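You operate a simulated robot arm through the tools that you are given. There is no shell and no other tool. Be economical: measure what you need, move in short steps, check, and stop when the job is done.

Carry out the task below with a simulated two-armed robot. There is one attempt and no reset: what you move stays moved.

TASK
Seal the tray of corn in the left well of the tool drawer.
Fine: take it from the sealer shelf; shut and latch the drawer, press Start once, wait till the plate is up, then pull the drawer out again; the film lies flat; the other trays stay as they are. Where these are worked on the way, their far stop is far enough and under half their travel is too little: tool drawer.

The check looks at the end state, three seconds after you hand in, the way a careful person would. Anything else that was tipped, shoved, dropped, spilled or broken makes it a failure. A push-on lid holds only when it is set on centred and level and pressed home; a screw cap is set on level and turned clockwise until tight.

THE ROBOT
Two 7-joint arms with fingered hands on one trunk, on a base that drives. Base frame: it is fixed to the floor where the robot stands at the start and does not move with it; the origin is under the middle of the robot, x ahead of it, y to its left, z up; the surface under the hand at the start is at about z = 0.74. Readings come in m, degrees, newtons and seconds.
The left shoulder is at the start at [0.017, 0.184, 1.349], the right one opposite. With the tool pointing down near the work surface each hand reaches from about 0.1 to 0.7 m from the robot's upright axis, wherever it stands, measured 20 degrees to its own side. Places, roughly: deep tray [0.75, -2.25, 0.75]; small tray [1, -1.75, 0.5]; tool drawer [0.3, -0.3, 0.7]; tool latch [0.5, -0.6, 0.8]; tray [1, -1.5, 0.75]. Payload 4 kg a hand.
Tool frame (each hand has its own): the origin (TCP) lies between the finger pads and is the grasp point; the fingertips stand 0.026 m ahead of it; z points along the fingers, y is the line along which they close. Largest opening 0.132 m; the body of the gripper starts 0.073 m behind the TCP. The gripper is a hand of 3 fingers: y runs from the thumb to the fingers, the wrist lies at [0, 0, -0.224] in the tool frame.
Orientation is that of the tool frame in the base frame, as [roll, pitch, yaw] about the fixed x, y, z axes, in that order (R = Rz(yaw) Ry(pitch) Rx(roll)). With the fingers straight down and closing along the base's y, the tool's x points along the base's -x, its y along +y and its z along -z.

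THE INTERFACE
- The arms move only by the tool apply_moves. It takes "left_commands", "right_commands" or both (then of equal length, played together; a hand with none holds still); each is a list of rows, each an object of numbers (a shift or turn left out is 0): "x", "y", "z": the shift along the base's x, y, z in m; "rx", "ry", "rz": the turn, a rotation vector about the base's x, y, z in rad. In form: [{"x": .., "y": .., "z": .., "rx": .., "ry": .., "rz": ..}, ...]. A call has 1 to 20 rows; each row shifts and turns the commanded pose from where the row before left it. Rows are played at 5 a second. More than 0.05 m and 8.6 degrees between two rows, and nothing of the call is played. A pose out of reach is approached as far as the arm can. The call stops where the force on the tool passes 50 N (or 10 N more than at its start, if that is more) or the arm is blocked; 0.2 s more then pass. In this call time passes only in rows, and 0.2 s behind the last. The reply holds the time, the measured pose of the TCP, the force on the tool along the base axes, the opening and the grip force, in the units named above and with some noise, with the torque about the TCP (base axes, N m) and any sound that the robot's microphone picked up.
- Cameras (640 x 400 px; columns grow to the right, rows downward): "scene" is now at [0.0648, -0.0368, 1.5542]; the picture's right is [-0.50, -0.87, 0.01], its down [-0.70, 0.39, -0.59] and it looks along [0.51, -0.30, -0.80] (base axes); focal length 269 px, centre (320, 200). "left" rides on the left gripper at [-0.062, 0.003, -0.092] in its tool frame; the picture's right is [-0.05, -1.00, 0.00], its down [0.83, -0.04, -0.56] and it looks along [0.55, -0.03, 0.83] (tool axes); focal length 230 px, centre (320, 200). "right" rides on the right gripper at [0.061, 0.003, -0.092] in its tool frame; the picture's right is [-0.05, 1.00, 0.00], its down [-0.83, -0.04, -0.55] and it looks along [-0.55, -0.03, 0.83] (tool axes); focal length 230 px, centre (320, 200). There is no depth. A picture from a camera that has moved, and an enlarged one, comes with that camera's place and axes in the base frame and with its lens.
- get_image(camera): a new picture of that camera. It takes no simulated time.
- lift_body(by): slides the trunk up (or, below 0, down) by that many m; the arms and the scene camera ride with it, the base frame stays. It gives what a move gives, with no picture.
- drive_base(legs): drives the robot by 1 to 6 legs, each [ahead, left, turn to the left] in m, m and degrees, along the robot's own axes; the way and the turn of a leg run together, so that a leg with both is an arc; at most 1.5 m and 180 degrees a leg. The arms and the cameras ride along, it lands a little off, and it stops where it bumps. It gives what a move gives.
- move_fingers(finger1, finger2, thumb_bend, hand): sets how far each is bent, from 0 (flat) to 1 (curled in); at 0.3 the hand is open as for a grip, at 0.7 the pads meet at the TCP. One left out holds its place. A second passes; each finger stops where it meets its share of the squeeze, and holds until it gets a number again. It is the only way to open and close the hand. It gives what a move gives, with no picture; readings hold the bend of each and the force on the fingers (four entries, about 0 where the hand has none), thumb and palm.
- pan_tilt(pan, tilt): turns the head with the scene camera to pan (to the left, within 86 degrees either way) and tilt (down, from -29 to 69), counted from straight ahead of the robot. It gives what a move gives.
- close_up(camera, box): a new picture of the part [left, top, right, bottom] of that camera's present view, enlarged. It takes no simulated time.
- finish_job(): hands the job in; it is judged then, once.

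Go step by step. Nothing tells you exact positions but the pictures and the camera data: compare them with the known pose of the tool, close in by small moves and look again before you grip or let go. The budget is 120 turns and 100 pictures, counting those below and the enlarged ones. Unless the task says otherwise, let go and move clear before handing in, and close with one line.

The tools are called after ">>>" as a command line: name --argument value ..., lists and objects as JSON in quotes. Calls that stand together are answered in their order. apply_moves: Moves the arms, as the interface text tells. Its arguments: {"type":"object","properties":{"left_commands":{"type":"array"},"right_commands":{"type":"array"}},"required":[]} The other tools are called the same way: lift_body (by) slides the trunk up or down; move_fingers (finger1, finger2, thumb_bend, hand) moves the fingers one by one; drive_base (legs) drives the base; pan_tilt (pan, tilt) turns the head that bears the scene camera; get_image (camera) takes a picture; close_up (camera, box) takes an enlarged picture of a part of a camera's view; finish_job () hands the job in.

At the start:

```text
time: 0.0
left_eef_pos: [0.4108, -0.0517, 1.2839]
left_tool_rot: [-179.9, 0.0, 180.0]
left_force: [0.0, 0.1, 0.6]
left_moment: [-0.02, -0.02, -0.01]
left_opening: 0.132
left_gripper_force: 0.0
left_shape: jaw
left_bend: [0.3, 0.3, 0.3]
left_finger forces: [0.1, 0.0, 0.1, 0.0, 0.1, 0.1]
right_eef_pos: [0.2954, -0.3894, 1.1875]
right_tool_rot: [179.9, 0.0, -180.0]
right_force: [-0.1, -0.1, -0.4]
right_moment: [0.0, 0.02, 0.0]
right_opening: 0.1322
right_gripper_force: 0.0
right_shape: jaw
right_bend: [0.3, 0.3, 0.3]
right_finger forces: [0.0, 0.1, 0.1, 0.1, 0.1, 0.0]
trunk travel left (down, up): [-0.375, 0.087]
robot x, y, heading: [0.0034, -0.0016, -0.0]
head pan, tilt: [-29.7, 52.5]
```

scene: 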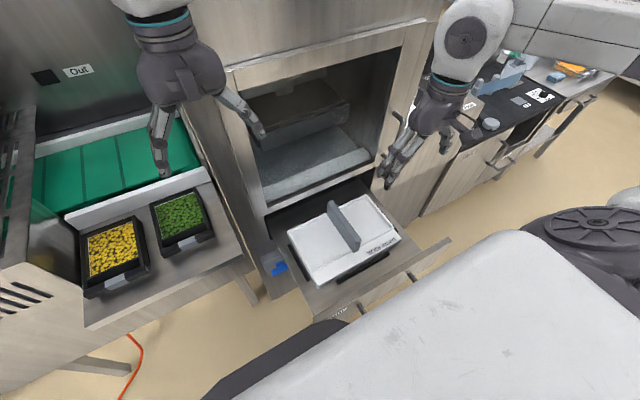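
right: 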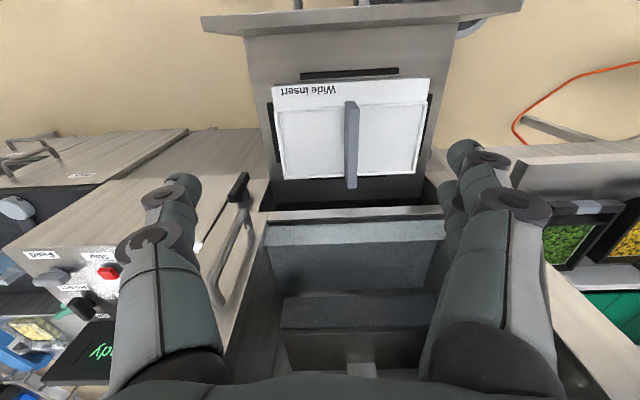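
left: 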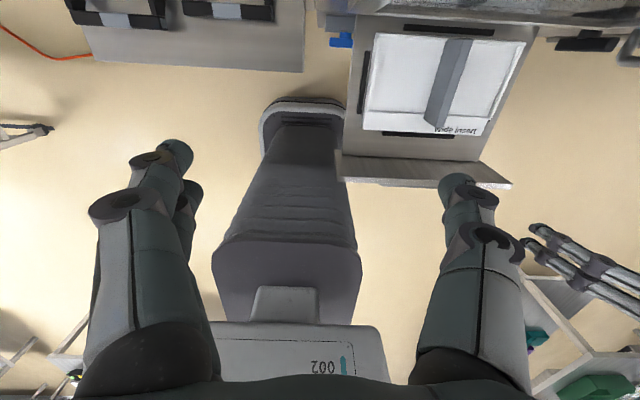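

I see a tool drawer, pulled out, with a "Wide insert" in it, two trays (corn, peas) on a ledge to the left, and a control panel on the right. I look closer before touching anything.

>>> close_up --camera "scene" --box '[240, 160, 460, 320]'

>>> close_up --camera "scene" --box '[400, 20, 620, 200]'

>>> close_up --camera "scene" --box '[20, 60, 260, 320]'

>>> close_up --camera "right" --box '[0, 130, 280, 400]'

```text
2.50 times, centred on (350, 240) of scene
camera zoom: at [0.0648, -0.0368, 1.5542], right [-0.5, -0.87, 0.01], down [-0.7, 0.39, -0.59], along [0.51, -0.3, -0.8], focal length 672 px, centre (245, 100)
```

zoom: 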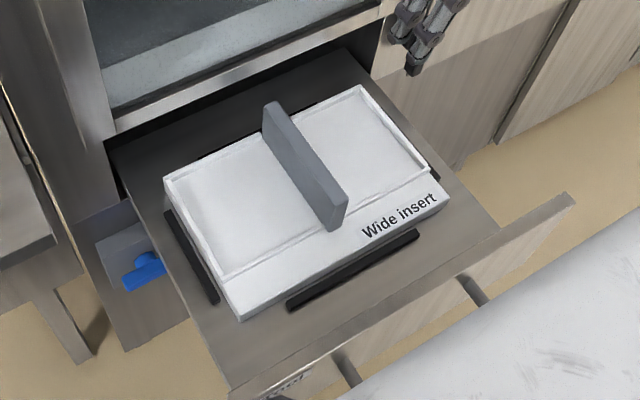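

```text
2.22 times, centred on (510, 110) of scene
camera zoom: at [0.0648, -0.0368, 1.5542], right [-0.5, -0.87, 0.01], down [-0.7, 0.39, -0.59], along [0.51, -0.3, -0.8], focal length 597 px, centre (-102, 400)
```

zoom: 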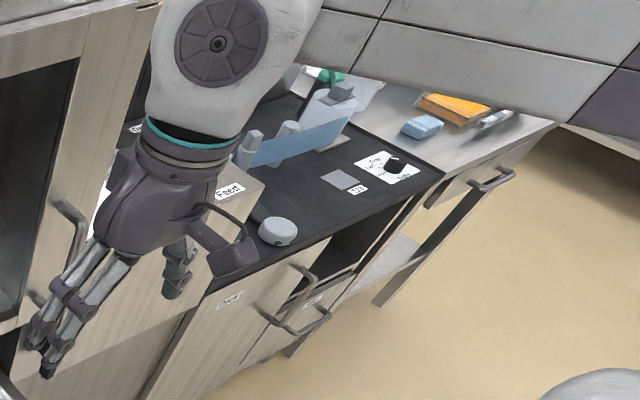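

```text
1.54 times, centred on (140, 190) of scene
camera zoom: at [0.0648, -0.0368, 1.5542], right [-0.5, -0.87, 0.01], down [-0.7, 0.39, -0.59], along [0.51, -0.3, -0.8], focal length 413 px, centre (597, 215)
```

zoom: 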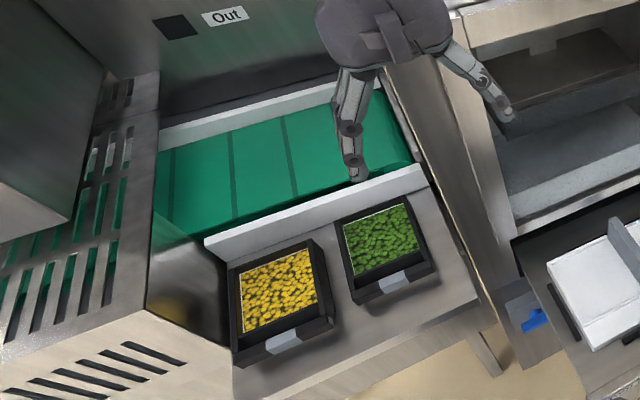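

```text
1.48 times, centred on (140, 265) of right
camera zoom: at [0.2337, -0.3866, 1.2803], right [0.05, 1.0, 0.0], down [0.83, -0.04, 0.55], along [0.55, -0.03, -0.83], focal length 341 px, centre (587, 104)
```

zoom: 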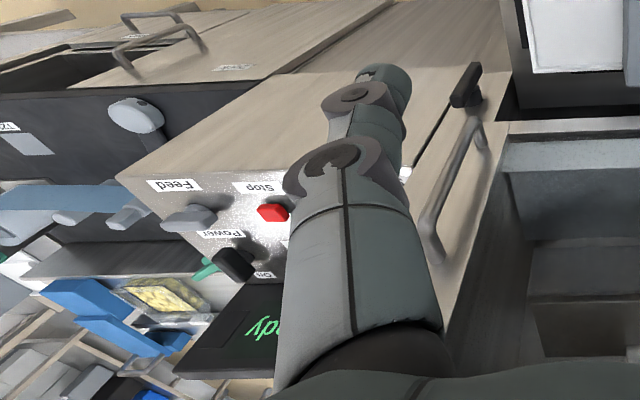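

I need the wider layout: where the "sealer shelf" is and the other trays. I pan the head around.

>>> pan_tilt --pan -75 --tilt 25

>>> get_image --camera "scene"

>>> pan_tilt --pan 0 --tilt 15

>>> get_image --camera "scene"

>>> pan_tilt --pan 60 --tilt 30

>>> get_image --camera "scene"

```text
time: 1.1
left_eef_pos: [0.4103, -0.0502, 1.2832]
left_tool_rot: [180.0, 0.1, 180.0]
left_force: [0.3, -0.3, 0.0]
left_moment: [-0.04, 0.0, -0.02]
left_opening: 0.1318
left_gripper_force: 0.1
left_shape: jaw
left_bend: [0.3, 0.3, 0.3]
left_finger forces: [0.0, 0.0, 0.1, 0.1, 0.0, 0.0]
right_eef_pos: [0.2966, -0.3887, 1.1876]
right_tool_rot: [-179.9, 0.0, -179.9]
right_force: [-0.5, -0.6, 0.5]
right_moment: [0.03, 0.0, -0.01]
right_opening: 0.1318
right_gripper_force: 0.1
right_shape: jaw
right_bend: [0.3, 0.3, 0.3]
right_finger forces: [0.0, 0.1, 0.0, 0.0, 0.1, 0.1]
trunk travel left (down, up): [-0.375, 0.087]
robot x, y, heading: [-0.0, 0.0035, 0.2]
head pan, tilt: [-75.0, 25.0]
```

```text
92 pictures are left
camera scene: at [0.0248, -0.0889, 1.5958], right [-0.97, -0.26, 0.02], down [-0.13, 0.41, -0.9], along [0.23, -0.88, -0.43], focal length 269 px, centre (320, 200)
```

scene: 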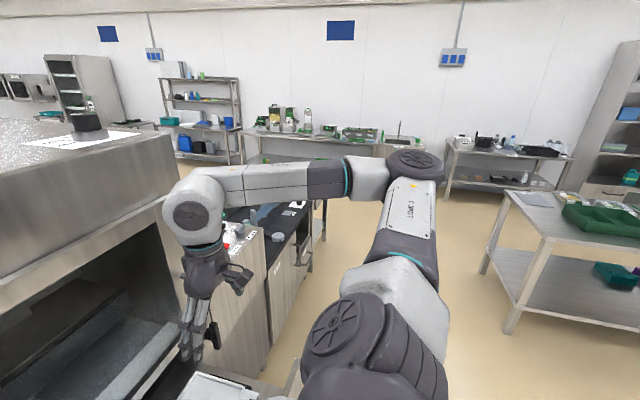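

```text
time: 2.6
left_eef_pos: [0.4109, -0.0499, 1.2839]
left_tool_rot: [-179.9, 0.0, -180.0]
left_force: [-0.2, 0.6, -0.8]
left_moment: [0.0, 0.02, -0.02]
left_opening: 0.1319
left_gripper_force: 0.0
left_shape: jaw
left_bend: [0.3, 0.3, 0.3]
left_finger forces: [0.0, 0.0, 0.1, 0.0, 0.1, 0.1]
right_eef_pos: [0.2948, -0.389, 1.1879]
right_tool_rot: [-179.9, 0.0, -180.0]
right_force: [-0.2, -0.7, 0.2]
right_moment: [0.01, 0.01, 0.02]
right_opening: 0.1318
right_gripper_force: 0.0
right_shape: jaw
right_bend: [0.3, 0.3, 0.3]
right_finger forces: [0.1, 0.0, 0.0, 0.0, 0.0, 0.0]
trunk travel left (down, up): [-0.375, 0.087]
robot x, y, heading: [-0.0037, -0.0007, 0.4]
head pan, tilt: [0.0, 15.0]
```

```text
91 pictures are left
camera scene: at [0.0946, 0.0, 1.6106], right [0.0, -1.0, 0.0], down [-0.28, 0.0, -0.96], along [0.96, 0.0, -0.28], focal length 269 px, centre (320, 200)
```

scene: 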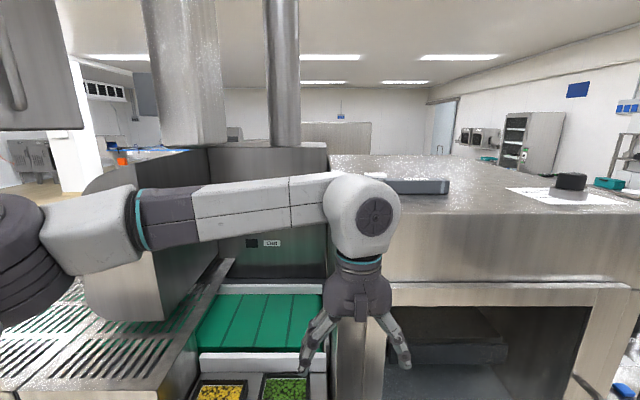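

```text
time: 3.9
left_eef_pos: [0.4102, -0.0508, 1.2833]
left_tool_rot: [180.0, 0.0, -180.0]
left_force: [0.2, -1.0, -0.5]
left_moment: [0.0, 0.02, -0.02]
left_opening: 0.1321
left_gripper_force: 0.1
left_shape: jaw
left_bend: [0.3, 0.3, 0.3]
left_finger forces: [0.0, 0.0, 0.0, 0.0, 0.0, 0.0]
right_eef_pos: [0.2949, -0.3892, 1.1884]
right_tool_rot: [180.0, -0.1, -179.9]
right_force: [0.6, 0.3, -1.1]
right_moment: [-0.02, -0.01, 0.0]
right_opening: 0.1318
right_gripper_force: 0.0
right_shape: jaw
right_bend: [0.3, 0.3, 0.3]
right_finger forces: [0.0, 0.0, 0.0, 0.0, 0.0, 0.1]
trunk travel left (down, up): [-0.375, 0.087]
robot x, y, heading: [0.0015, 0.0003, 0.1]
head pan, tilt: [60.0, 30.0]
```

```text
90 pictures are left
camera scene: at [0.046, 0.0784, 1.5875], right [0.87, -0.5, -0.02], down [-0.27, -0.43, -0.86], along [0.42, 0.75, -0.51], focal length 269 px, centre (320, 200)
```

scene: 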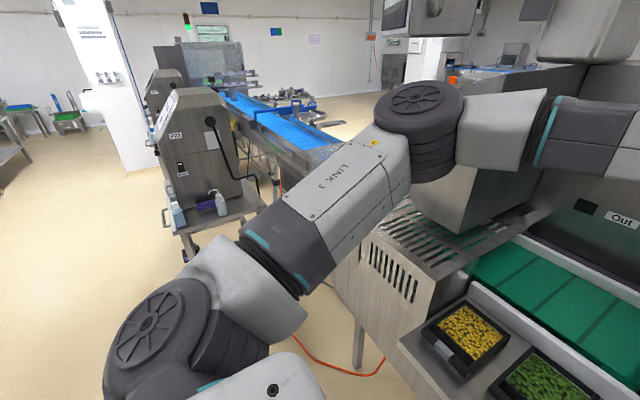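

The corn on the left ledge may be a machine outlet; another yellow-filled tray is visible on the right side bench. I look there in detail.

>>> close_up --camera "right" --box '[0, 260, 120, 400]'

>>> pan_tilt --pan -60 --tilt 35

>>> get_image --camera "scene"

```text
2.86 times, centred on (60, 330) of right
camera zoom: at [0.2337, -0.3866, 1.2803], right [0.05, 1.0, 0.0], down [0.83, -0.04, 0.55], along [0.55, -0.03, -0.83], focal length 657 px, centre (1063, -171)
```

zoom: 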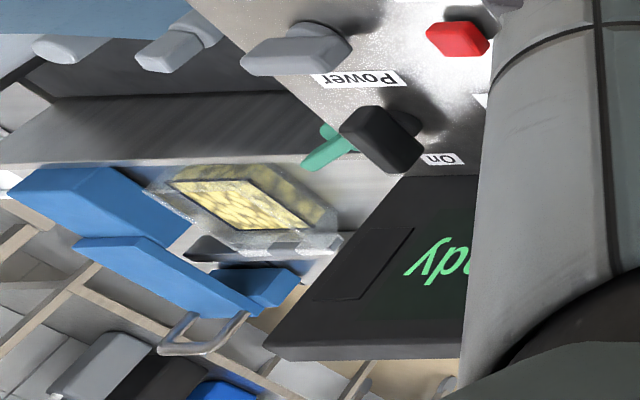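

```text
time: 5.9
left_eef_pos: [0.4107, -0.0494, 1.2845]
left_tool_rot: [-180.0, -0.1, 180.0]
left_force: [-0.2, 0.2, -0.1]
left_moment: [-0.01, 0.01, 0.01]
left_opening: 0.1324
left_gripper_force: 0.0
left_shape: jaw
left_bend: [0.3, 0.3, 0.3]
left_finger forces: [0.1, 0.0, 0.0, 0.0, 0.0, 0.0]
right_eef_pos: [0.2969, -0.389, 1.1879]
right_tool_rot: [180.0, 0.0, -180.0]
right_force: [0.5, 0.1, 0.7]
right_moment: [0.0, 0.0, -0.01]
right_opening: 0.1318
right_gripper_force: 0.1
right_shape: jaw
right_bend: [0.3, 0.3, 0.3]
right_finger forces: [0.0, 0.0, 0.1, 0.0, 0.0, 0.1]
trunk travel left (down, up): [-0.375, 0.087]
robot x, y, heading: [-0.0027, -0.0007, -0.2]
head pan, tilt: [-60.0, 35.0]
```

```text
88 pictures are left
camera scene: at [0.0446, -0.0761, 1.5797], right [-0.87, -0.5, 0.02], down [-0.3, 0.5, -0.81], along [0.4, -0.71, -0.58], focal length 269 px, centre (320, 200)
```

scene: 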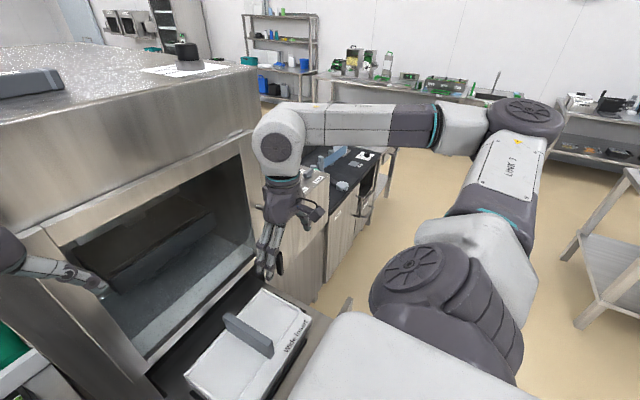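

I drive right to view the bench area there.

>>> drive_base --legs '[[-0.1, 0, 0], [0, -1.1, 0]]'

>>> pan_tilt --pan -15 --tilt 40

>>> get_image --camera "scene"

```text
time: 12.3
left_eef_pos: [0.3137, -1.1535, 1.2844]
left_tool_rot: [-180.0, 0.0, -179.6]
left_force: [-0.2, -0.4, 0.1]
left_moment: [0.0, 0.02, 0.01]
left_opening: 0.1318
left_gripper_force: 0.1
left_shape: jaw
left_bend: [0.3, 0.3, 0.3]
left_finger forces: [0.1, 0.0, 0.0, 0.1, 0.0, 0.1]
right_eef_pos: [0.2013, -1.4959, 1.1878]
right_tool_rot: [-179.9, 0.0, -179.6]
right_force: [0.2, 0.4, 0.4]
right_moment: [0.0, 0.01, 0.02]
right_opening: 0.1319
right_gripper_force: 0.1
right_shape: jaw
right_bend: [0.3, 0.3, 0.3]
right_finger forces: [0.0, 0.0, 0.0, 0.0, 0.1, 0.0]
trunk travel left (down, up): [-0.375, 0.087]
robot x, y, heading: [-0.0982, -1.1096, 0.5]
head pan, tilt: [-60.0, 35.0]
```

```text
time: 13.4
left_eef_pos: [0.3154, -1.1545, 1.2848]
left_tool_rot: [-180.0, 0.0, -179.6]
left_force: [0.1, 0.7, 0.0]
left_moment: [0.0, -0.03, 0.0]
left_opening: 0.1321
left_gripper_force: 0.0
left_shape: jaw
left_bend: [0.3, 0.3, 0.3]
left_finger forces: [0.0, 0.1, 0.1, 0.0, 0.0, 0.0]
right_eef_pos: [0.2014, -1.4941, 1.1889]
right_tool_rot: [-180.0, 0.0, -179.6]
right_force: [0.9, -0.1, 0.9]
right_moment: [-0.01, 0.0, -0.03]
right_opening: 0.1319
right_gripper_force: 0.1
right_shape: jaw
right_bend: [0.3, 0.3, 0.3]
right_finger forces: [0.1, 0.0, 0.0, 0.1, 0.1, 0.0]
trunk travel left (down, up): [-0.375, 0.087]
robot x, y, heading: [-0.0926, -1.109, 0.3]
head pan, tilt: [-15.0, 40.0]
```

```text
87 pictures are left
camera scene: at [-0.0139, -1.1287, 1.5714], right [-0.25, -0.97, 0.01], down [-0.64, 0.16, -0.75], along [0.73, -0.19, -0.66], focal length 269 px, centre (320, 200)
```

scene: 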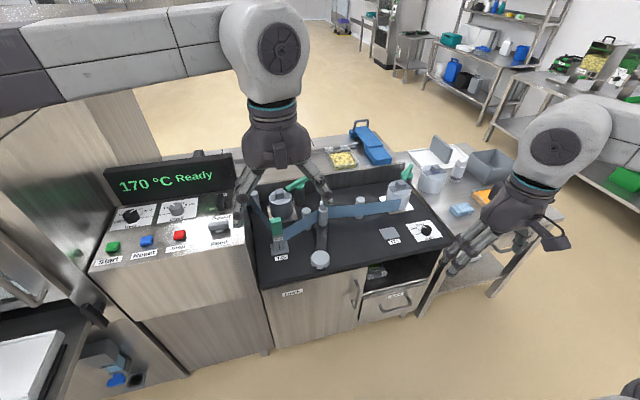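

>>> close_up --camera "scene" --box '[240, 110, 460, 310]'

>>> close_up --camera "scene" --box '[80, 140, 250, 280]'

>>> close_up --camera "scene" --box '[0, 240, 180, 400]'

>>> close_up --camera "scene" --box '[380, 120, 560, 300]'

```text
2.00 times, centred on (350, 210) of scene
camera zoom: at [-0.0139, -1.1287, 1.5714], right [-0.25, -0.97, 0.01], down [-0.64, 0.16, -0.75], along [0.73, -0.19, -0.66], focal length 537 px, centre (260, 180)
```

zoom: 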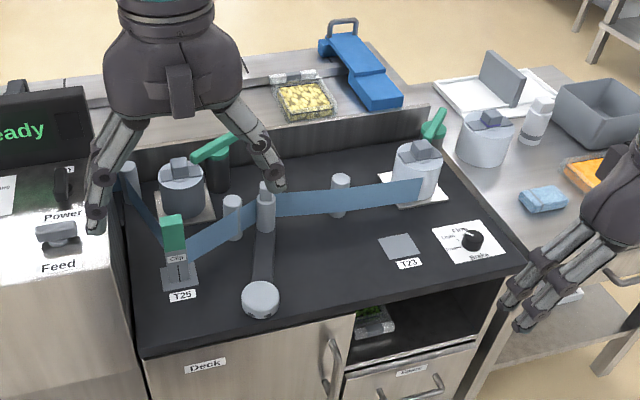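

```text
2.86 times, centred on (165, 210) of scene
camera zoom: at [-0.0139, -1.1287, 1.5714], right [-0.25, -0.97, 0.01], down [-0.64, 0.16, -0.75], along [0.73, -0.19, -0.66], focal length 768 px, centre (763, 171)
```

zoom: 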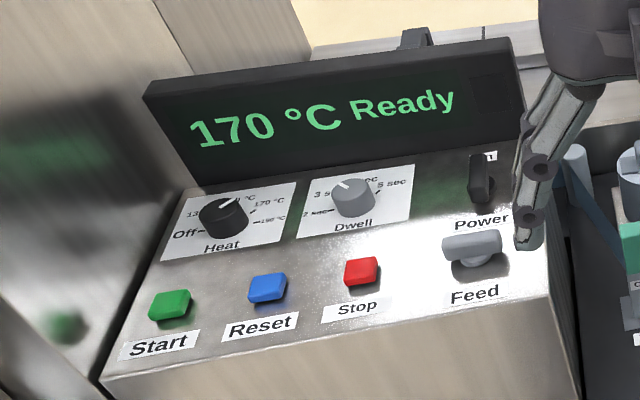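

```text
2.50 times, centred on (90, 320) of scene
camera zoom: at [-0.0139, -1.1287, 1.5714], right [-0.25, -0.97, 0.01], down [-0.64, 0.16, -0.75], along [0.73, -0.19, -0.66], focal length 672 px, centre (895, -100)
```

zoom: 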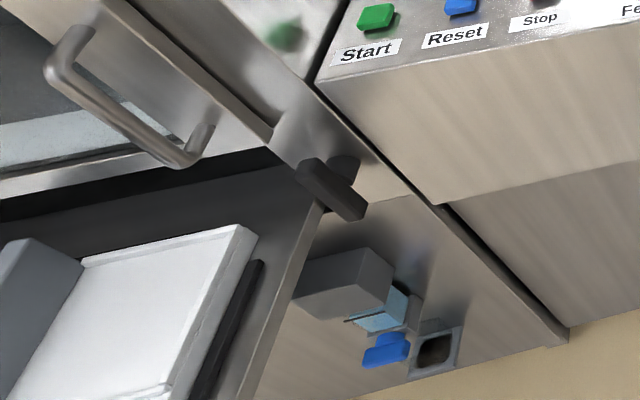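

```text
2.22 times, centred on (470, 210) of scene
camera zoom: at [-0.0139, -1.1287, 1.5714], right [-0.25, -0.97, 0.01], down [-0.64, 0.16, -0.75], along [0.73, -0.19, -0.66], focal length 597 px, centre (-13, 178)
```

zoom: 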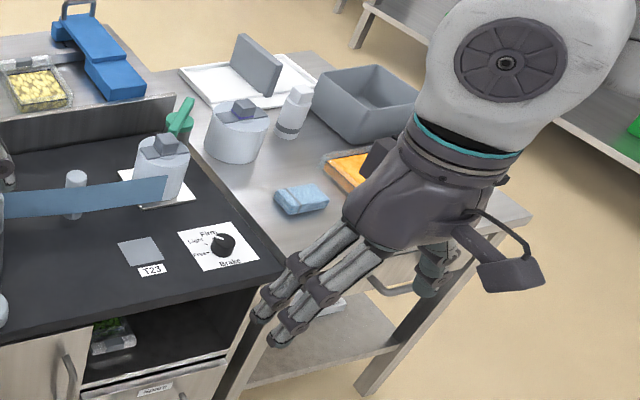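

The panel shows "170 °C Ready"; a clear tray with yellow contents stands on a shelf behind the film deck. I zoom on it and on the under-deck cubby.

>>> close_up --camera "scene" --box '[310, 115, 410, 175]'

>>> close_up --camera "scene" --box '[340, 240, 440, 310]'

>>> close_up --camera "scene" --box '[240, 160, 420, 290]'

```text
6.40 times, centred on (360, 145) of scene
camera zoom: at [-0.0139, -1.1287, 1.5714], right [-0.25, -0.97, 0.01], down [-0.64, 0.16, -0.75], along [0.73, -0.19, -0.66], focal length 1720 px, centre (64, 552)
```

zoom: 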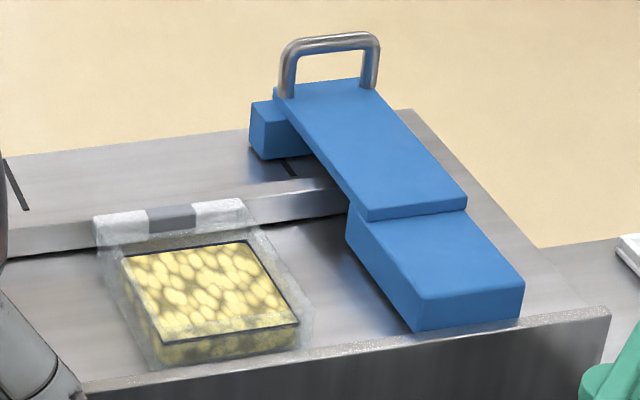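

```text
5.71 times, centred on (390, 275) of scene
camera zoom: at [-0.0139, -1.1287, 1.5714], right [-0.25, -0.97, 0.01], down [-0.64, 0.16, -0.75], along [0.73, -0.19, -0.66], focal length 1536 px, centre (-80, -229)
```

zoom: 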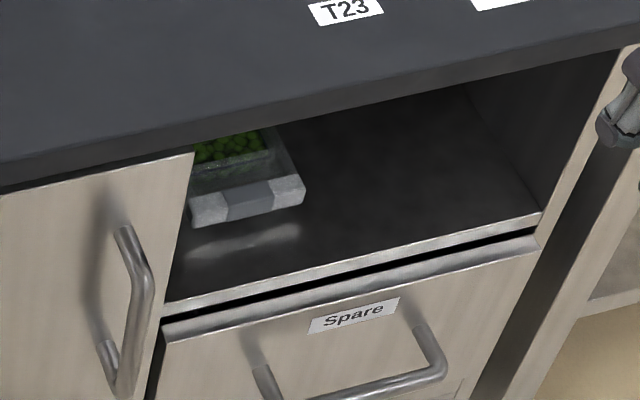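

```text
3.08 times, centred on (330, 225) of scene
camera zoom: at [-0.0139, -1.1287, 1.5714], right [-0.25, -0.97, 0.01], down [-0.64, 0.16, -0.75], along [0.73, -0.19, -0.66], focal length 827 px, centre (289, 123)
```

zoom: 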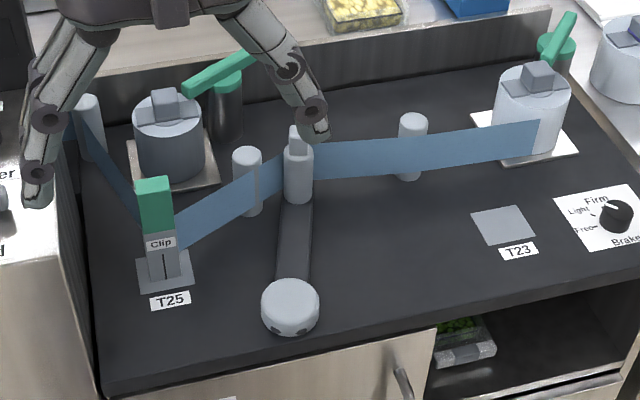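

The yellow (corn) clear tray on the shelf behind the deck matches "tray". Before fetching it I need to understand the insert and wells in the drawer, so I drive back and look closely.

>>> drive_base --legs '[[0, 0.75, 0]]'

>>> pan_tilt --pan 0 --tilt 60

>>> get_image --camera "scene"

>>> get_image --camera "left"

```text
time: 17.5
left_eef_pos: [0.309, -0.4017, 1.2837]
left_tool_rot: [-180.0, 0.0, -179.4]
left_force: [-0.1, -0.3, -0.1]
left_moment: [0.01, 0.01, 0.03]
left_opening: 0.1318
left_gripper_force: 0.0
left_shape: jaw
left_bend: [0.3, 0.3, 0.3]
left_finger forces: [0.1, 0.1, 0.1, 0.0, 0.0, 0.0]
right_eef_pos: [0.1973, -0.7418, 1.1867]
right_tool_rot: [180.0, 0.0, -179.4]
right_force: [0.2, -0.9, -0.4]
right_moment: [-0.02, -0.04, -0.02]
right_opening: 0.1317
right_gripper_force: 0.1
right_shape: jaw
right_bend: [0.3, 0.3, 0.3]
right_finger forces: [0.1, 0.1, 0.0, 0.1, 0.0, 0.0]
trunk travel left (down, up): [-0.375, 0.087]
robot x, y, heading: [-0.103, -0.3548, 0.4]
head pan, tilt: [-15.0, 40.0]
```

```text
time: 18.4
left_eef_pos: [0.3084, -0.3989, 1.2836]
left_tool_rot: [-179.9, 0.1, -179.4]
left_force: [0.3, 0.2, 0.4]
left_moment: [-0.02, -0.01, 0.01]
left_opening: 0.1323
left_gripper_force: 0.0
left_shape: jaw
left_bend: [0.3, 0.3, 0.3]
left_finger forces: [0.0, 0.0, 0.1, 0.0, 0.0, 0.0]
right_eef_pos: [0.1973, -0.7399, 1.1879]
right_tool_rot: [180.0, 0.0, -179.4]
right_force: [0.3, 0.1, -0.3]
right_moment: [0.0, 0.01, 0.04]
right_opening: 0.1318
right_gripper_force: 0.1
right_shape: jaw
right_bend: [0.3, 0.3, 0.3]
right_finger forces: [0.1, 0.1, 0.0, 0.1, 0.0, 0.1]
trunk travel left (down, up): [-0.375, 0.087]
robot x, y, heading: [-0.103, -0.3553, 0.5]
head pan, tilt: [0.0, 60.0]
```

```text
79 pictures are left
camera scene: at [-0.0366, -0.3526, 1.545], right [0.01, -1.0, 0.0], down [-0.88, -0.01, -0.48], along [0.48, 0.0, -0.88], focal length 269 px, centre (320, 200)
```

scene: 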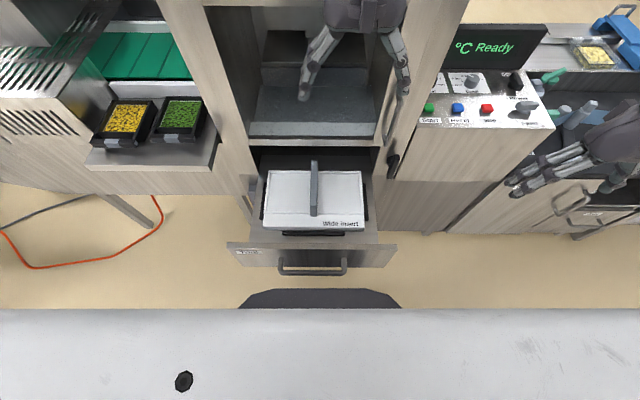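

```text
78 pictures are left
camera left: at [0.3699, -0.396, 1.3772], right [0.06, -1.0, 0.0], down [-0.83, -0.05, 0.56], along [-0.55, -0.04, -0.83], focal length 230 px, centre (320, 200)
```

left: 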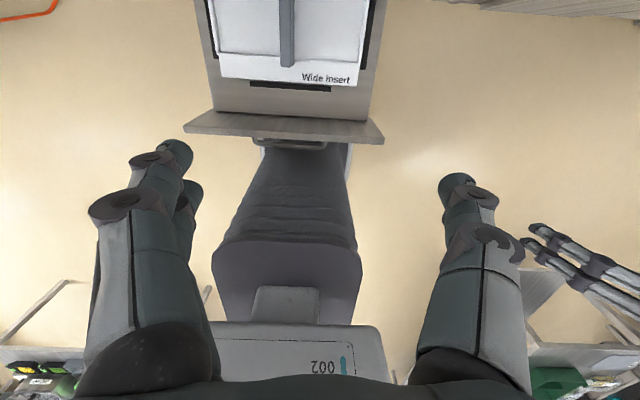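

>>> close_up --camera "scene" --box '[225, 145, 405, 280]'

>>> close_up --camera "scene" --box '[90, 85, 220, 175]'

>>> close_up --camera "scene" --box '[230, 0, 410, 150]'

```text
2.96 times, centred on (315, 212) of scene
camera zoom: at [-0.0366, -0.3526, 1.545], right [0.01, -1.0, 0.0], down [-0.88, -0.01, -0.48], along [0.48, 0.0, -0.88], focal length 796 px, centre (335, 163)
```

zoom: 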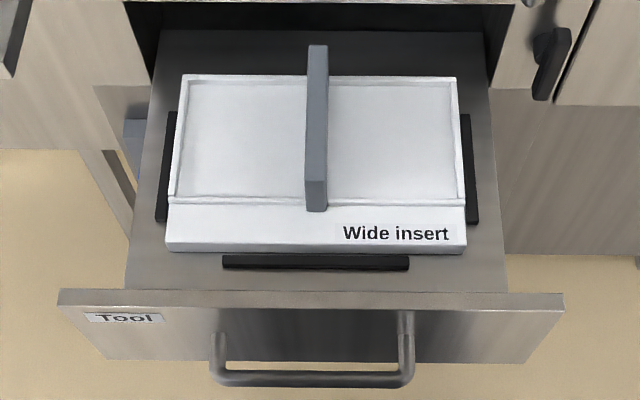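

```text
4.44 times, centred on (155, 130) of scene
camera zoom: at [-0.0366, -0.3526, 1.545], right [0.01, -1.0, 0.0], down [-0.88, -0.01, -0.48], along [0.48, 0.0, -0.88], focal length 1194 px, centre (1053, 511)
```

zoom: 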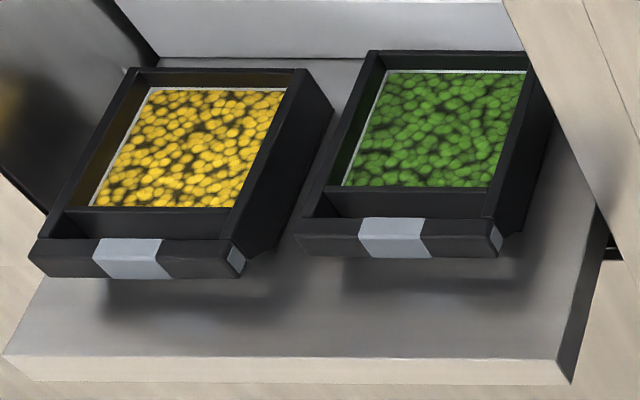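

```text
2.67 times, centred on (320, 75) of scene
camera zoom: at [-0.0366, -0.3526, 1.545], right [0.01, -1.0, 0.0], down [-0.88, -0.01, -0.48], along [0.48, 0.0, -0.88], focal length 717 px, centre (320, 533)
```

zoom: 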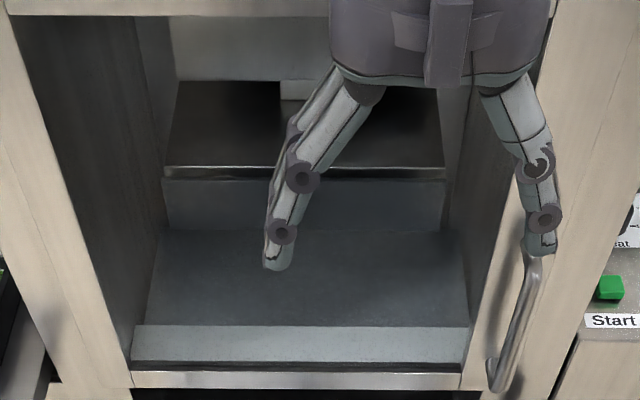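

The insert's two recesses (~0.15 × 0.155 m) match the clear tray's size, with its tab to the front. The clear tray's tab faces the back of its shelf, so I drive round the right-hand bench to that side, in stages.

>>> drive_base --legs '[[-0.1, -1.45, 0]]'

>>> pan_tilt --pan -45 --tilt 30

>>> get_image --camera "scene"

```text
time: 25.6
left_eef_pos: [0.2203, -1.8565, 1.2846]
left_tool_rot: [179.9, 0.0, -179.7]
left_force: [0.1, -0.3, 0.6]
left_moment: [0.06, -0.01, 0.0]
left_opening: 0.1319
left_gripper_force: 0.2
left_shape: jaw
left_bend: [0.3, 0.3, 0.3]
left_finger forces: [0.1, 0.1, 0.1, 0.0, 0.1, 0.0]
right_eef_pos: [0.1063, -2.1951, 1.1879]
right_tool_rot: [-180.0, 0.0, -179.7]
right_force: [-0.2, -0.3, 0.4]
right_moment: [0.01, 0.0, 0.01]
right_opening: 0.1319
right_gripper_force: 0.2
right_shape: jaw
right_bend: [0.3, 0.3, 0.3]
right_finger forces: [0.0, 0.0, 0.0, 0.1, 0.0, 0.1]
trunk travel left (down, up): [-0.375, 0.087]
robot x, y, heading: [-0.193, -1.8089, 0.4]
head pan, tilt: [0.0, 60.0]
```

```text
time: 26.7
left_eef_pos: [0.2185, -1.8552, 1.2841]
left_tool_rot: [180.0, 0.0, -179.6]
left_force: [-0.3, 0.1, 0.4]
left_moment: [0.02, -0.02, 0.02]
left_opening: 0.1321
left_gripper_force: 0.1
left_shape: jaw
left_bend: [0.3, 0.3, 0.3]
left_finger forces: [0.0, 0.1, 0.0, 0.0, 0.1, 0.1]
right_eef_pos: [0.1053, -2.1946, 1.1889]
right_tool_rot: [180.0, 0.0, -179.6]
right_force: [0.1, 0.1, 0.1]
right_moment: [0.02, -0.01, 0.0]
right_opening: 0.1318
right_gripper_force: 0.1
right_shape: jaw
right_bend: [0.3, 0.3, 0.3]
right_finger forces: [0.0, 0.0, 0.0, 0.1, 0.0, 0.1]
trunk travel left (down, up): [-0.375, 0.087]
robot x, y, heading: [-0.1911, -1.8079, 0.3]
head pan, tilt: [-45.0, 30.0]
```

```text
74 pictures are left
camera scene: at [-0.1262, -1.8706, 1.587], right [-0.7, -0.71, 0.01], down [-0.37, 0.35, -0.86], along [0.61, -0.61, -0.51], focal length 269 px, centre (320, 200)
```

scene: 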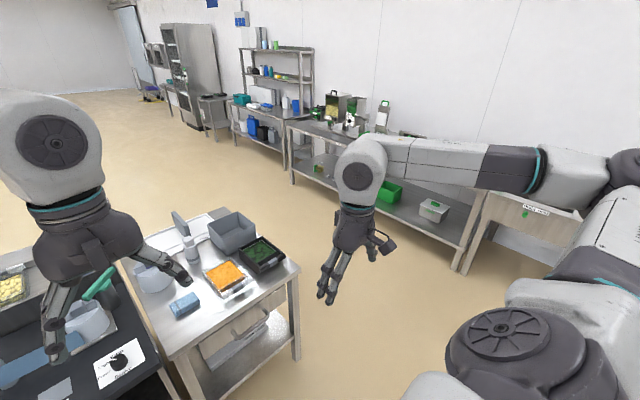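

The corridor round the bench end (y≈-2.4) to the wall tables (y≈-3.8) is free. I drive through at y≈-3.1 and around to x≈1.95.

>>> drive_base --legs '[[0, -1.3, 0], [1.1, 0, 0], [1.05, 0, 0], [0, 0, 90], [1.4, 0, 0], [0, 0, 90]]'

>>> pan_tilt --pan 0 --tilt 40

>>> get_image --camera "scene"

```text
time: 57.6
left_eef_pos: [1.5347, -1.6547, 1.2838]
left_tool_rot: [180.0, 0.0, 0.5]
left_force: [-0.4, -0.5, 1.1]
left_moment: [-0.01, -0.03, -0.03]
left_opening: 0.1321
left_gripper_force: 0.1
left_shape: jaw
left_bend: [0.3, 0.3, 0.3]
left_finger forces: [0.0, 0.0, 0.1, 0.1, 0.0, 0.0]
right_eef_pos: [1.647, -1.3158, 1.1875]
right_tool_rot: [-180.0, -0.1, 0.5]
right_force: [0.2, -0.4, 0.2]
right_moment: [-0.04, -0.04, 0.0]
right_opening: 0.1319
right_gripper_force: 0.1
right_shape: jaw
right_bend: [0.3, 0.3, 0.3]
right_finger forces: [0.1, 0.0, 0.0, 0.1, 0.0, 0.0]
trunk travel left (down, up): [-0.375, 0.087]
robot x, y, heading: [1.9421, -1.7028, -179.5]
head pan, tilt: [-45.0, 30.0]
```

```text
time: 58.8
left_eef_pos: [1.5337, -1.6539, 1.2849]
left_tool_rot: [180.0, 0.0, 0.5]
left_force: [-0.1, 0.5, -0.2]
left_moment: [0.01, -0.04, -0.01]
left_opening: 0.1319
left_gripper_force: 0.2
left_shape: jaw
left_bend: [0.3, 0.3, 0.3]
left_finger forces: [0.1, 0.0, 0.1, 0.0, 0.0, 0.0]
right_eef_pos: [1.6464, -1.3155, 1.1872]
right_tool_rot: [-179.9, 0.0, 0.4]
right_force: [0.0, -0.8, 0.2]
right_moment: [0.02, 0.0, 0.02]
right_opening: 0.1323
right_gripper_force: 0.1
right_shape: jaw
right_bend: [0.3, 0.3, 0.3]
right_finger forces: [0.0, 0.0, 0.0, 0.0, 0.0, 0.0]
trunk travel left (down, up): [-0.375, 0.087]
robot x, y, heading: [1.9444, -1.702, -179.4]
head pan, tilt: [0.0, 40.0]
```

```text
73 pictures are left
camera scene: at [1.8569, -1.7026, 1.5713], right [-0.01, 1.0, 0.0], down [0.66, 0.0, -0.75], along [-0.75, -0.01, -0.66], focal length 269 px, centre (320, 200)
```

scene: 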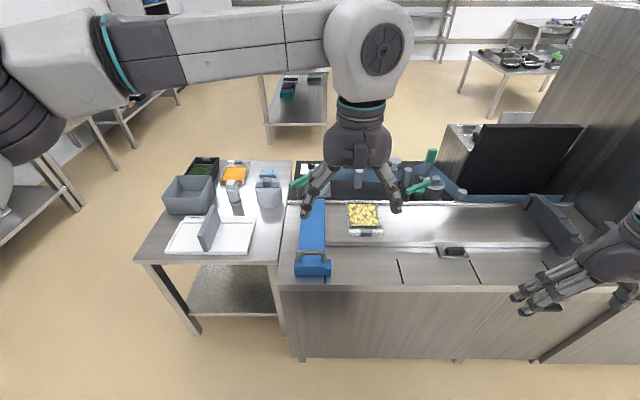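

>>> close_up --camera "scene" --box '[270, 180, 490, 310]'

>>> close_up --camera "scene" --box '[140, 140, 300, 270]'

>>> get_image --camera "left"

```text
2.91 times, centred on (380, 245) of scene
camera zoom: at [1.8569, -1.7026, 1.5713], right [-0.01, 1.0, 0.0], down [0.66, 0.0, -0.75], along [-0.75, -0.01, -0.66], focal length 782 px, centre (146, 69)
```

zoom: 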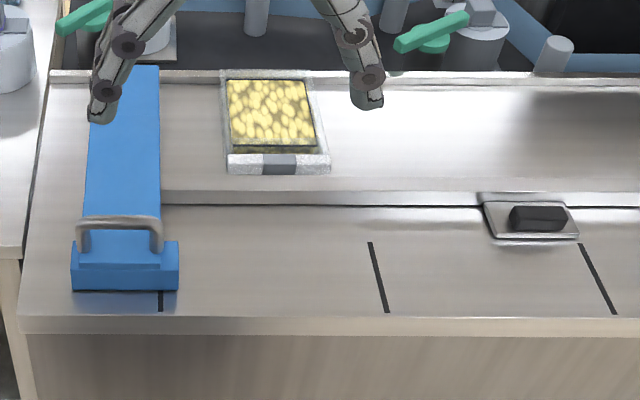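

```text
3.08 times, centred on (220, 205) of scene
camera zoom: at [1.8569, -1.7026, 1.5713], right [-0.01, 1.0, 0.0], down [0.66, 0.0, -0.75], along [-0.75, -0.01, -0.66], focal length 827 px, centre (628, 185)
```

zoom: 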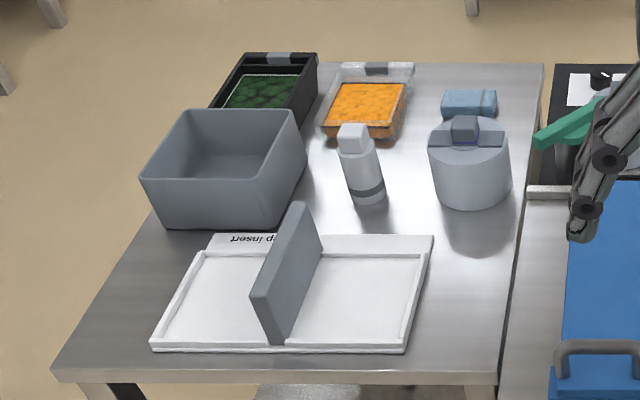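

```text
70 pictures are left
camera left: at [1.4726, -1.6592, 1.3772], right [-0.06, 1.0, 0.0], down [0.83, 0.05, 0.56], along [0.55, 0.03, -0.83], focal length 230 px, centre (320, 200)
```

left: 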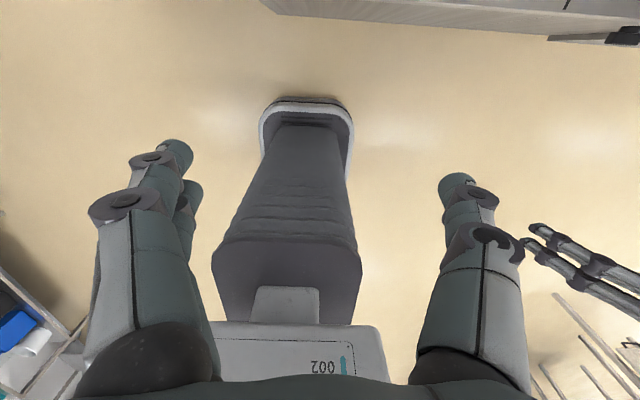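

The bench insert is a "Deep insert", and there are both black and clear trays about. I have to settle which corn tray is on the "sealer shelf", so I inspect this one closely.

>>> close_up --camera "scene" --box '[335, 195, 390, 240]'

>>> close_up --camera "scene" --box '[185, 150, 255, 200]'

>>> close_up --camera "scene" --box '[420, 120, 640, 350]'

```text
8.89 times, centred on (362, 218) of scene
camera zoom: at [1.8569, -1.7026, 1.5713], right [-0.01, 1.0, 0.0], down [0.66, 0.0, -0.75], along [-0.75, -0.01, -0.66], focal length 2389 px, centre (-58, 44)
```

zoom: 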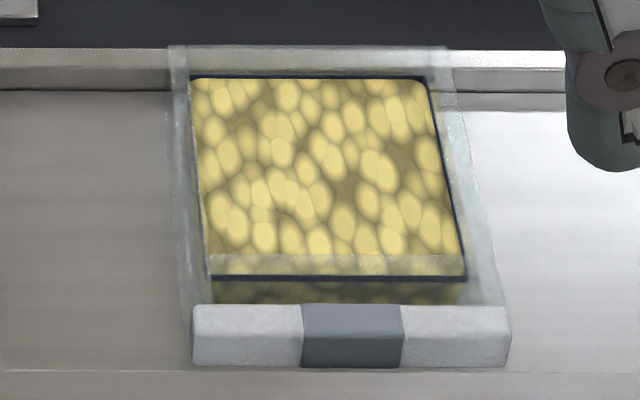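

```text
8.00 times, centred on (220, 175) of scene
camera zoom: at [1.8569, -1.7026, 1.5713], right [-0.01, 1.0, 0.0], down [0.66, 0.0, -0.75], along [-0.75, -0.01, -0.66], focal length 2150 px, centre (1120, 400)
```

zoom: 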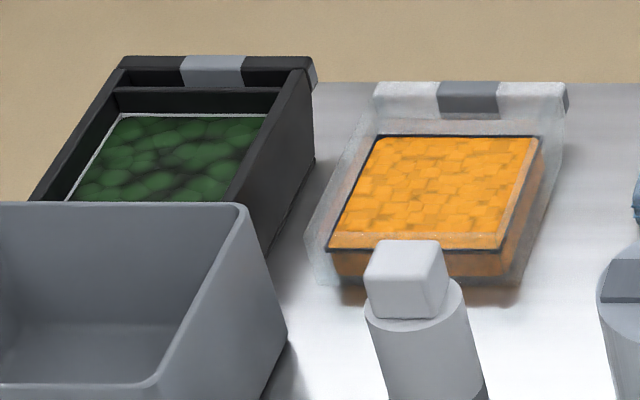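

```text
1.74 times, centred on (530, 235) of scene
camera zoom: at [1.8569, -1.7026, 1.5713], right [-0.01, 1.0, 0.0], down [0.66, 0.0, -0.75], along [-0.75, -0.01, -0.66], focal length 467 px, centre (-45, 139)
```

zoom: 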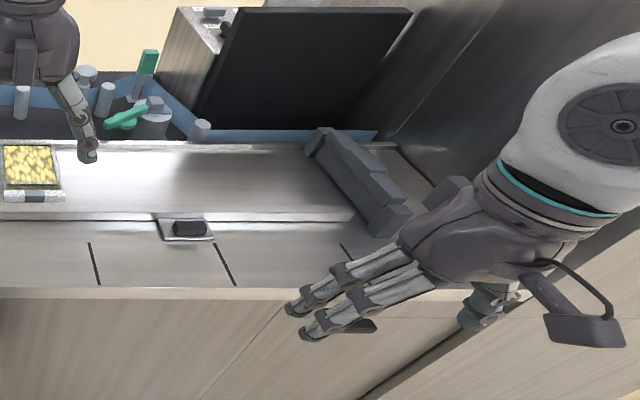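

The clear tray holds large pale ovals (beans/potatoes), while the black tray on the shelf beside the sealer holds small bright kernels, and measures ~0.035 m deep, i.e. an ordinary tray that suits the wide insert (the deep ones are ~0.07). So the corn is on the ledge left of the drawer; I drive back there.

>>> drive_base --legs '[[0, 0, -90], [-1.4, 0, 0], [0, 0, -90], [-1.1, 0, 0], [-1.05, 0, 0], [0, 1.45, 0]]'

>>> drive_base --legs '[[0, 1.45, 0], [0, 0.35, 0], [0.1, 0, 0]]'

>>> pan_tilt --pan 20 --tilt 45

>>> get_image --camera "scene"

```text
time: 90.3
left_eef_pos: [0.226, -1.6572, 1.2838]
left_tool_rot: [-180.0, 0.0, 179.0]
left_force: [-0.3, -0.2, 0.8]
left_moment: [-0.02, 0.0, -0.01]
left_opening: 0.1319
left_gripper_force: 0.0
left_shape: jaw
left_bend: [0.3, 0.3, 0.3]
left_finger forces: [0.0, 0.1, 0.0, 0.1, 0.0, 0.0]
right_eef_pos: [0.1047, -1.9942, 1.1883]
right_tool_rot: [-180.0, -0.1, 179.0]
right_force: [0.6, -0.5, 0.1]
right_moment: [0.06, -0.04, 0.01]
right_opening: 0.1318
right_gripper_force: 0.1
right_shape: jaw
right_bend: [0.3, 0.3, 0.3]
right_finger forces: [0.1, 0.0, 0.0, 0.0, 0.0, 0.0]
trunk travel left (down, up): [-0.375, 0.087]
robot x, y, heading: [-0.1817, -1.602, -0.7]
head pan, tilt: [0.0, 40.0]
```

```text
time: 100.1
left_eef_pos: [0.3468, 0.1323, 1.2856]
left_tool_rot: [-179.9, 0.2, 179.2]
left_force: [-0.6, 0.3, 0.0]
left_moment: [-0.02, -0.02, -0.01]
left_opening: 0.1316
left_gripper_force: 0.0
left_shape: jaw
left_bend: [0.3, 0.3, 0.3]
left_finger forces: [0.0, 0.0, 0.1, 0.0, 0.1, 0.1]
right_eef_pos: [0.2269, -0.2053, 1.1886]
right_tool_rot: [180.0, 0.0, 179.3]
right_force: [1.0, -0.7, -0.3]
right_moment: [-0.01, 0.03, -0.03]
right_opening: 0.1319
right_gripper_force: 0.1
right_shape: jaw
right_bend: [0.3, 0.3, 0.3]
right_finger forces: [0.0, 0.1, 0.0, 0.0, 0.0, 0.0]
trunk travel left (down, up): [-0.375, 0.087]
robot x, y, heading: [-0.0637, 0.188, -0.9]
head pan, tilt: [0.0, 40.0]
```

```text
time: 100.9
left_eef_pos: [0.3506, 0.1319, 1.2829]
left_tool_rot: [179.9, -0.1, 179.2]
left_force: [1.3, -0.2, -0.3]
left_moment: [0.0, 0.01, -0.01]
left_opening: 0.1319
left_gripper_force: 0.1
left_shape: jaw
left_bend: [0.3, 0.3, 0.3]
left_finger forces: [0.0, 0.1, 0.0, 0.0, 0.1, 0.0]
right_eef_pos: [0.2298, -0.2055, 1.1878]
right_tool_rot: [-180.0, -0.2, 179.3]
right_force: [0.5, 0.1, 0.9]
right_moment: [0.03, 0.04, 0.0]
right_opening: 0.1318
right_gripper_force: 0.0
right_shape: jaw
right_bend: [0.3, 0.3, 0.3]
right_finger forces: [0.1, 0.0, 0.1, 0.0, 0.1, 0.1]
trunk travel left (down, up): [-0.375, 0.087]
robot x, y, heading: [-0.0606, 0.188, -0.9]
head pan, tilt: [20.0, 45.0]
```

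```text
66 pictures are left
camera scene: at [0.0183, 0.2149, 1.564], right [0.33, -0.94, -0.01], down [-0.68, -0.23, -0.69], along [0.65, 0.23, -0.72], focal length 269 px, centre (320, 200)
```

scene: 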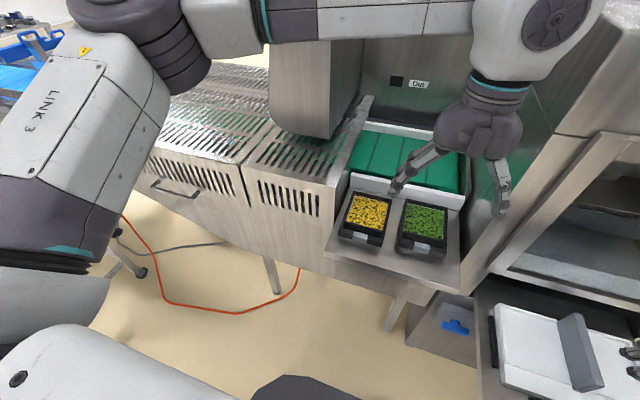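

>>> close_up --camera "scene" --box '[320, 180, 470, 280]'

```text
4.00 times, centred on (395, 230) of scene
camera zoom: at [0.0183, 0.2149, 1.564], right [0.33, -0.94, -0.01], down [-0.68, -0.23, -0.69], along [0.65, 0.23, -0.72], focal length 1075 px, centre (20, 80)
```

zoom: 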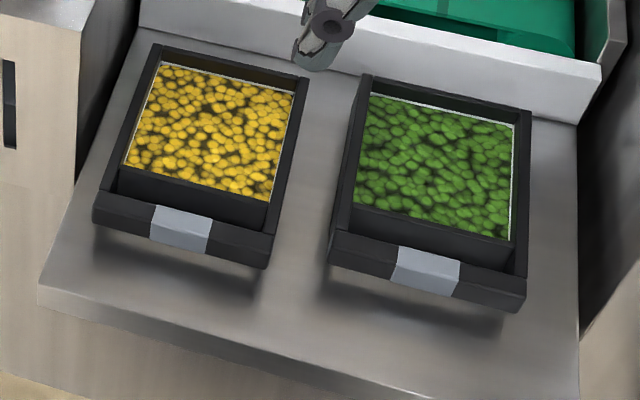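

The corn tray's tab is near (0.48, 0.26, 0.93). I bring the left hand in front of it, pitched forward, for a close wrist view.

>>> apply_moves --left_commands '[{"x": -0.0022, "y": 0.0142, "z": -0.02, "ry": -0.1358}, {"x": -0.0022, "y": 0.0142, "z": -0.02, "ry": -0.1358}, {"x": -0.0022, "y": 0.0142, "z": -0.02, "ry": -0.1358}, {"x": -0.0022, "y": 0.0142, "z": -0.02, "ry": -0.1358}, {"x": -0.0022, "y": 0.0142, "z": -0.02, "ry": -0.1358}, {"x": -0.0022, "y": 0.0142, "z": -0.02, "ry": -0.1358}, {"x": -0.0022, "y": 0.0142, "z": -0.02, "ry": -0.1358}, {"x": -0.0022, "y": 0.0142, "z": -0.02, "ry": -0.1358}, {"x": -0.0022, "y": 0.0142, "z": -0.02, "ry": -0.1358}]'

>>> get_image --camera "left"

```text
time: 102.9
left_eef_pos: [0.3296, 0.2583, 1.1048]
left_tool_rot: [178.1, 70.1, 178.0]
left_force: [0.0, 0.7, 0.1]
left_moment: [-0.02, -0.01, 0.0]
left_opening: 0.1321
left_gripper_force: 0.0
left_shape: jaw
left_bend: [0.3, 0.3, 0.3]
left_finger forces: [0.1, 0.0, 0.0, 0.0, 0.1, 0.1]
right_eef_pos: [0.2279, -0.2056, 1.1876]
right_tool_rot: [179.9, 0.1, 179.3]
right_force: [0.9, -0.6, -0.4]
right_moment: [0.0, 0.01, 0.02]
right_opening: 0.132
right_gripper_force: 0.1
right_shape: jaw
right_bend: [0.3, 0.3, 0.3]
right_finger forces: [0.0, 0.1, 0.0, 0.0, 0.0, 0.0]
trunk travel left (down, up): [-0.375, 0.087]
robot x, y, heading: [-0.0595, 0.1875, -0.6]
head pan, tilt: [20.0, 45.0]
```

```text
64 pictures are left
camera left: at [0.263, 0.2613, 1.1941], right [0.01, -1.0, 0.04], down [-0.8, -0.03, -0.59], along [0.59, -0.02, -0.8], focal length 230 px, centre (320, 200)
```

left: 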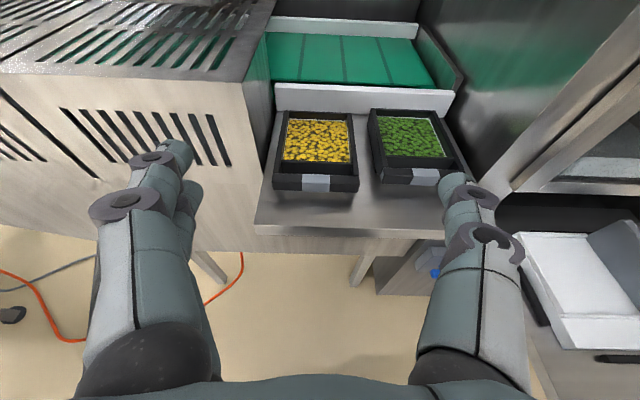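

>>> close_up --camera "left" --box '[255, 95, 385, 245]'

>>> close_up --camera "left" --box '[262, 160, 370, 210]'

```text
2.67 times, centred on (320, 170) of left
camera zoom: at [0.263, 0.2613, 1.1941], right [0.01, -1.0, 0.04], down [-0.8, -0.03, -0.59], along [0.59, -0.02, -0.8], focal length 614 px, centre (320, 280)
```

zoom: 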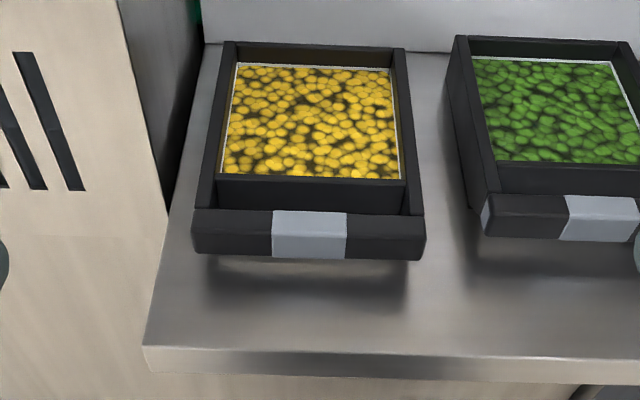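

```text
5.93 times, centred on (316, 185) of left
camera zoom: at [0.263, 0.2613, 1.1941], right [0.01, -1.0, 0.04], down [-0.8, -0.03, -0.59], along [0.59, -0.02, -0.8], focal length 1363 px, centre (344, 289)
```

zoom: 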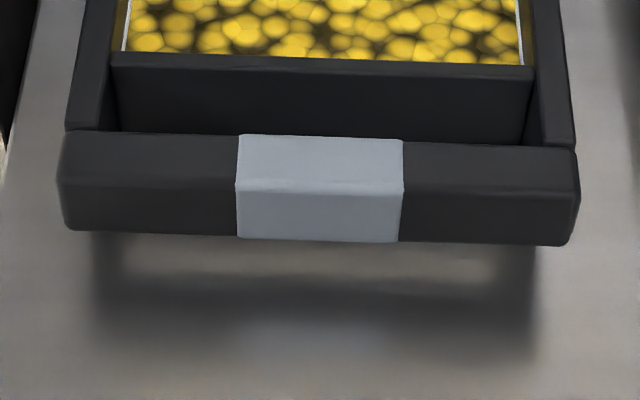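

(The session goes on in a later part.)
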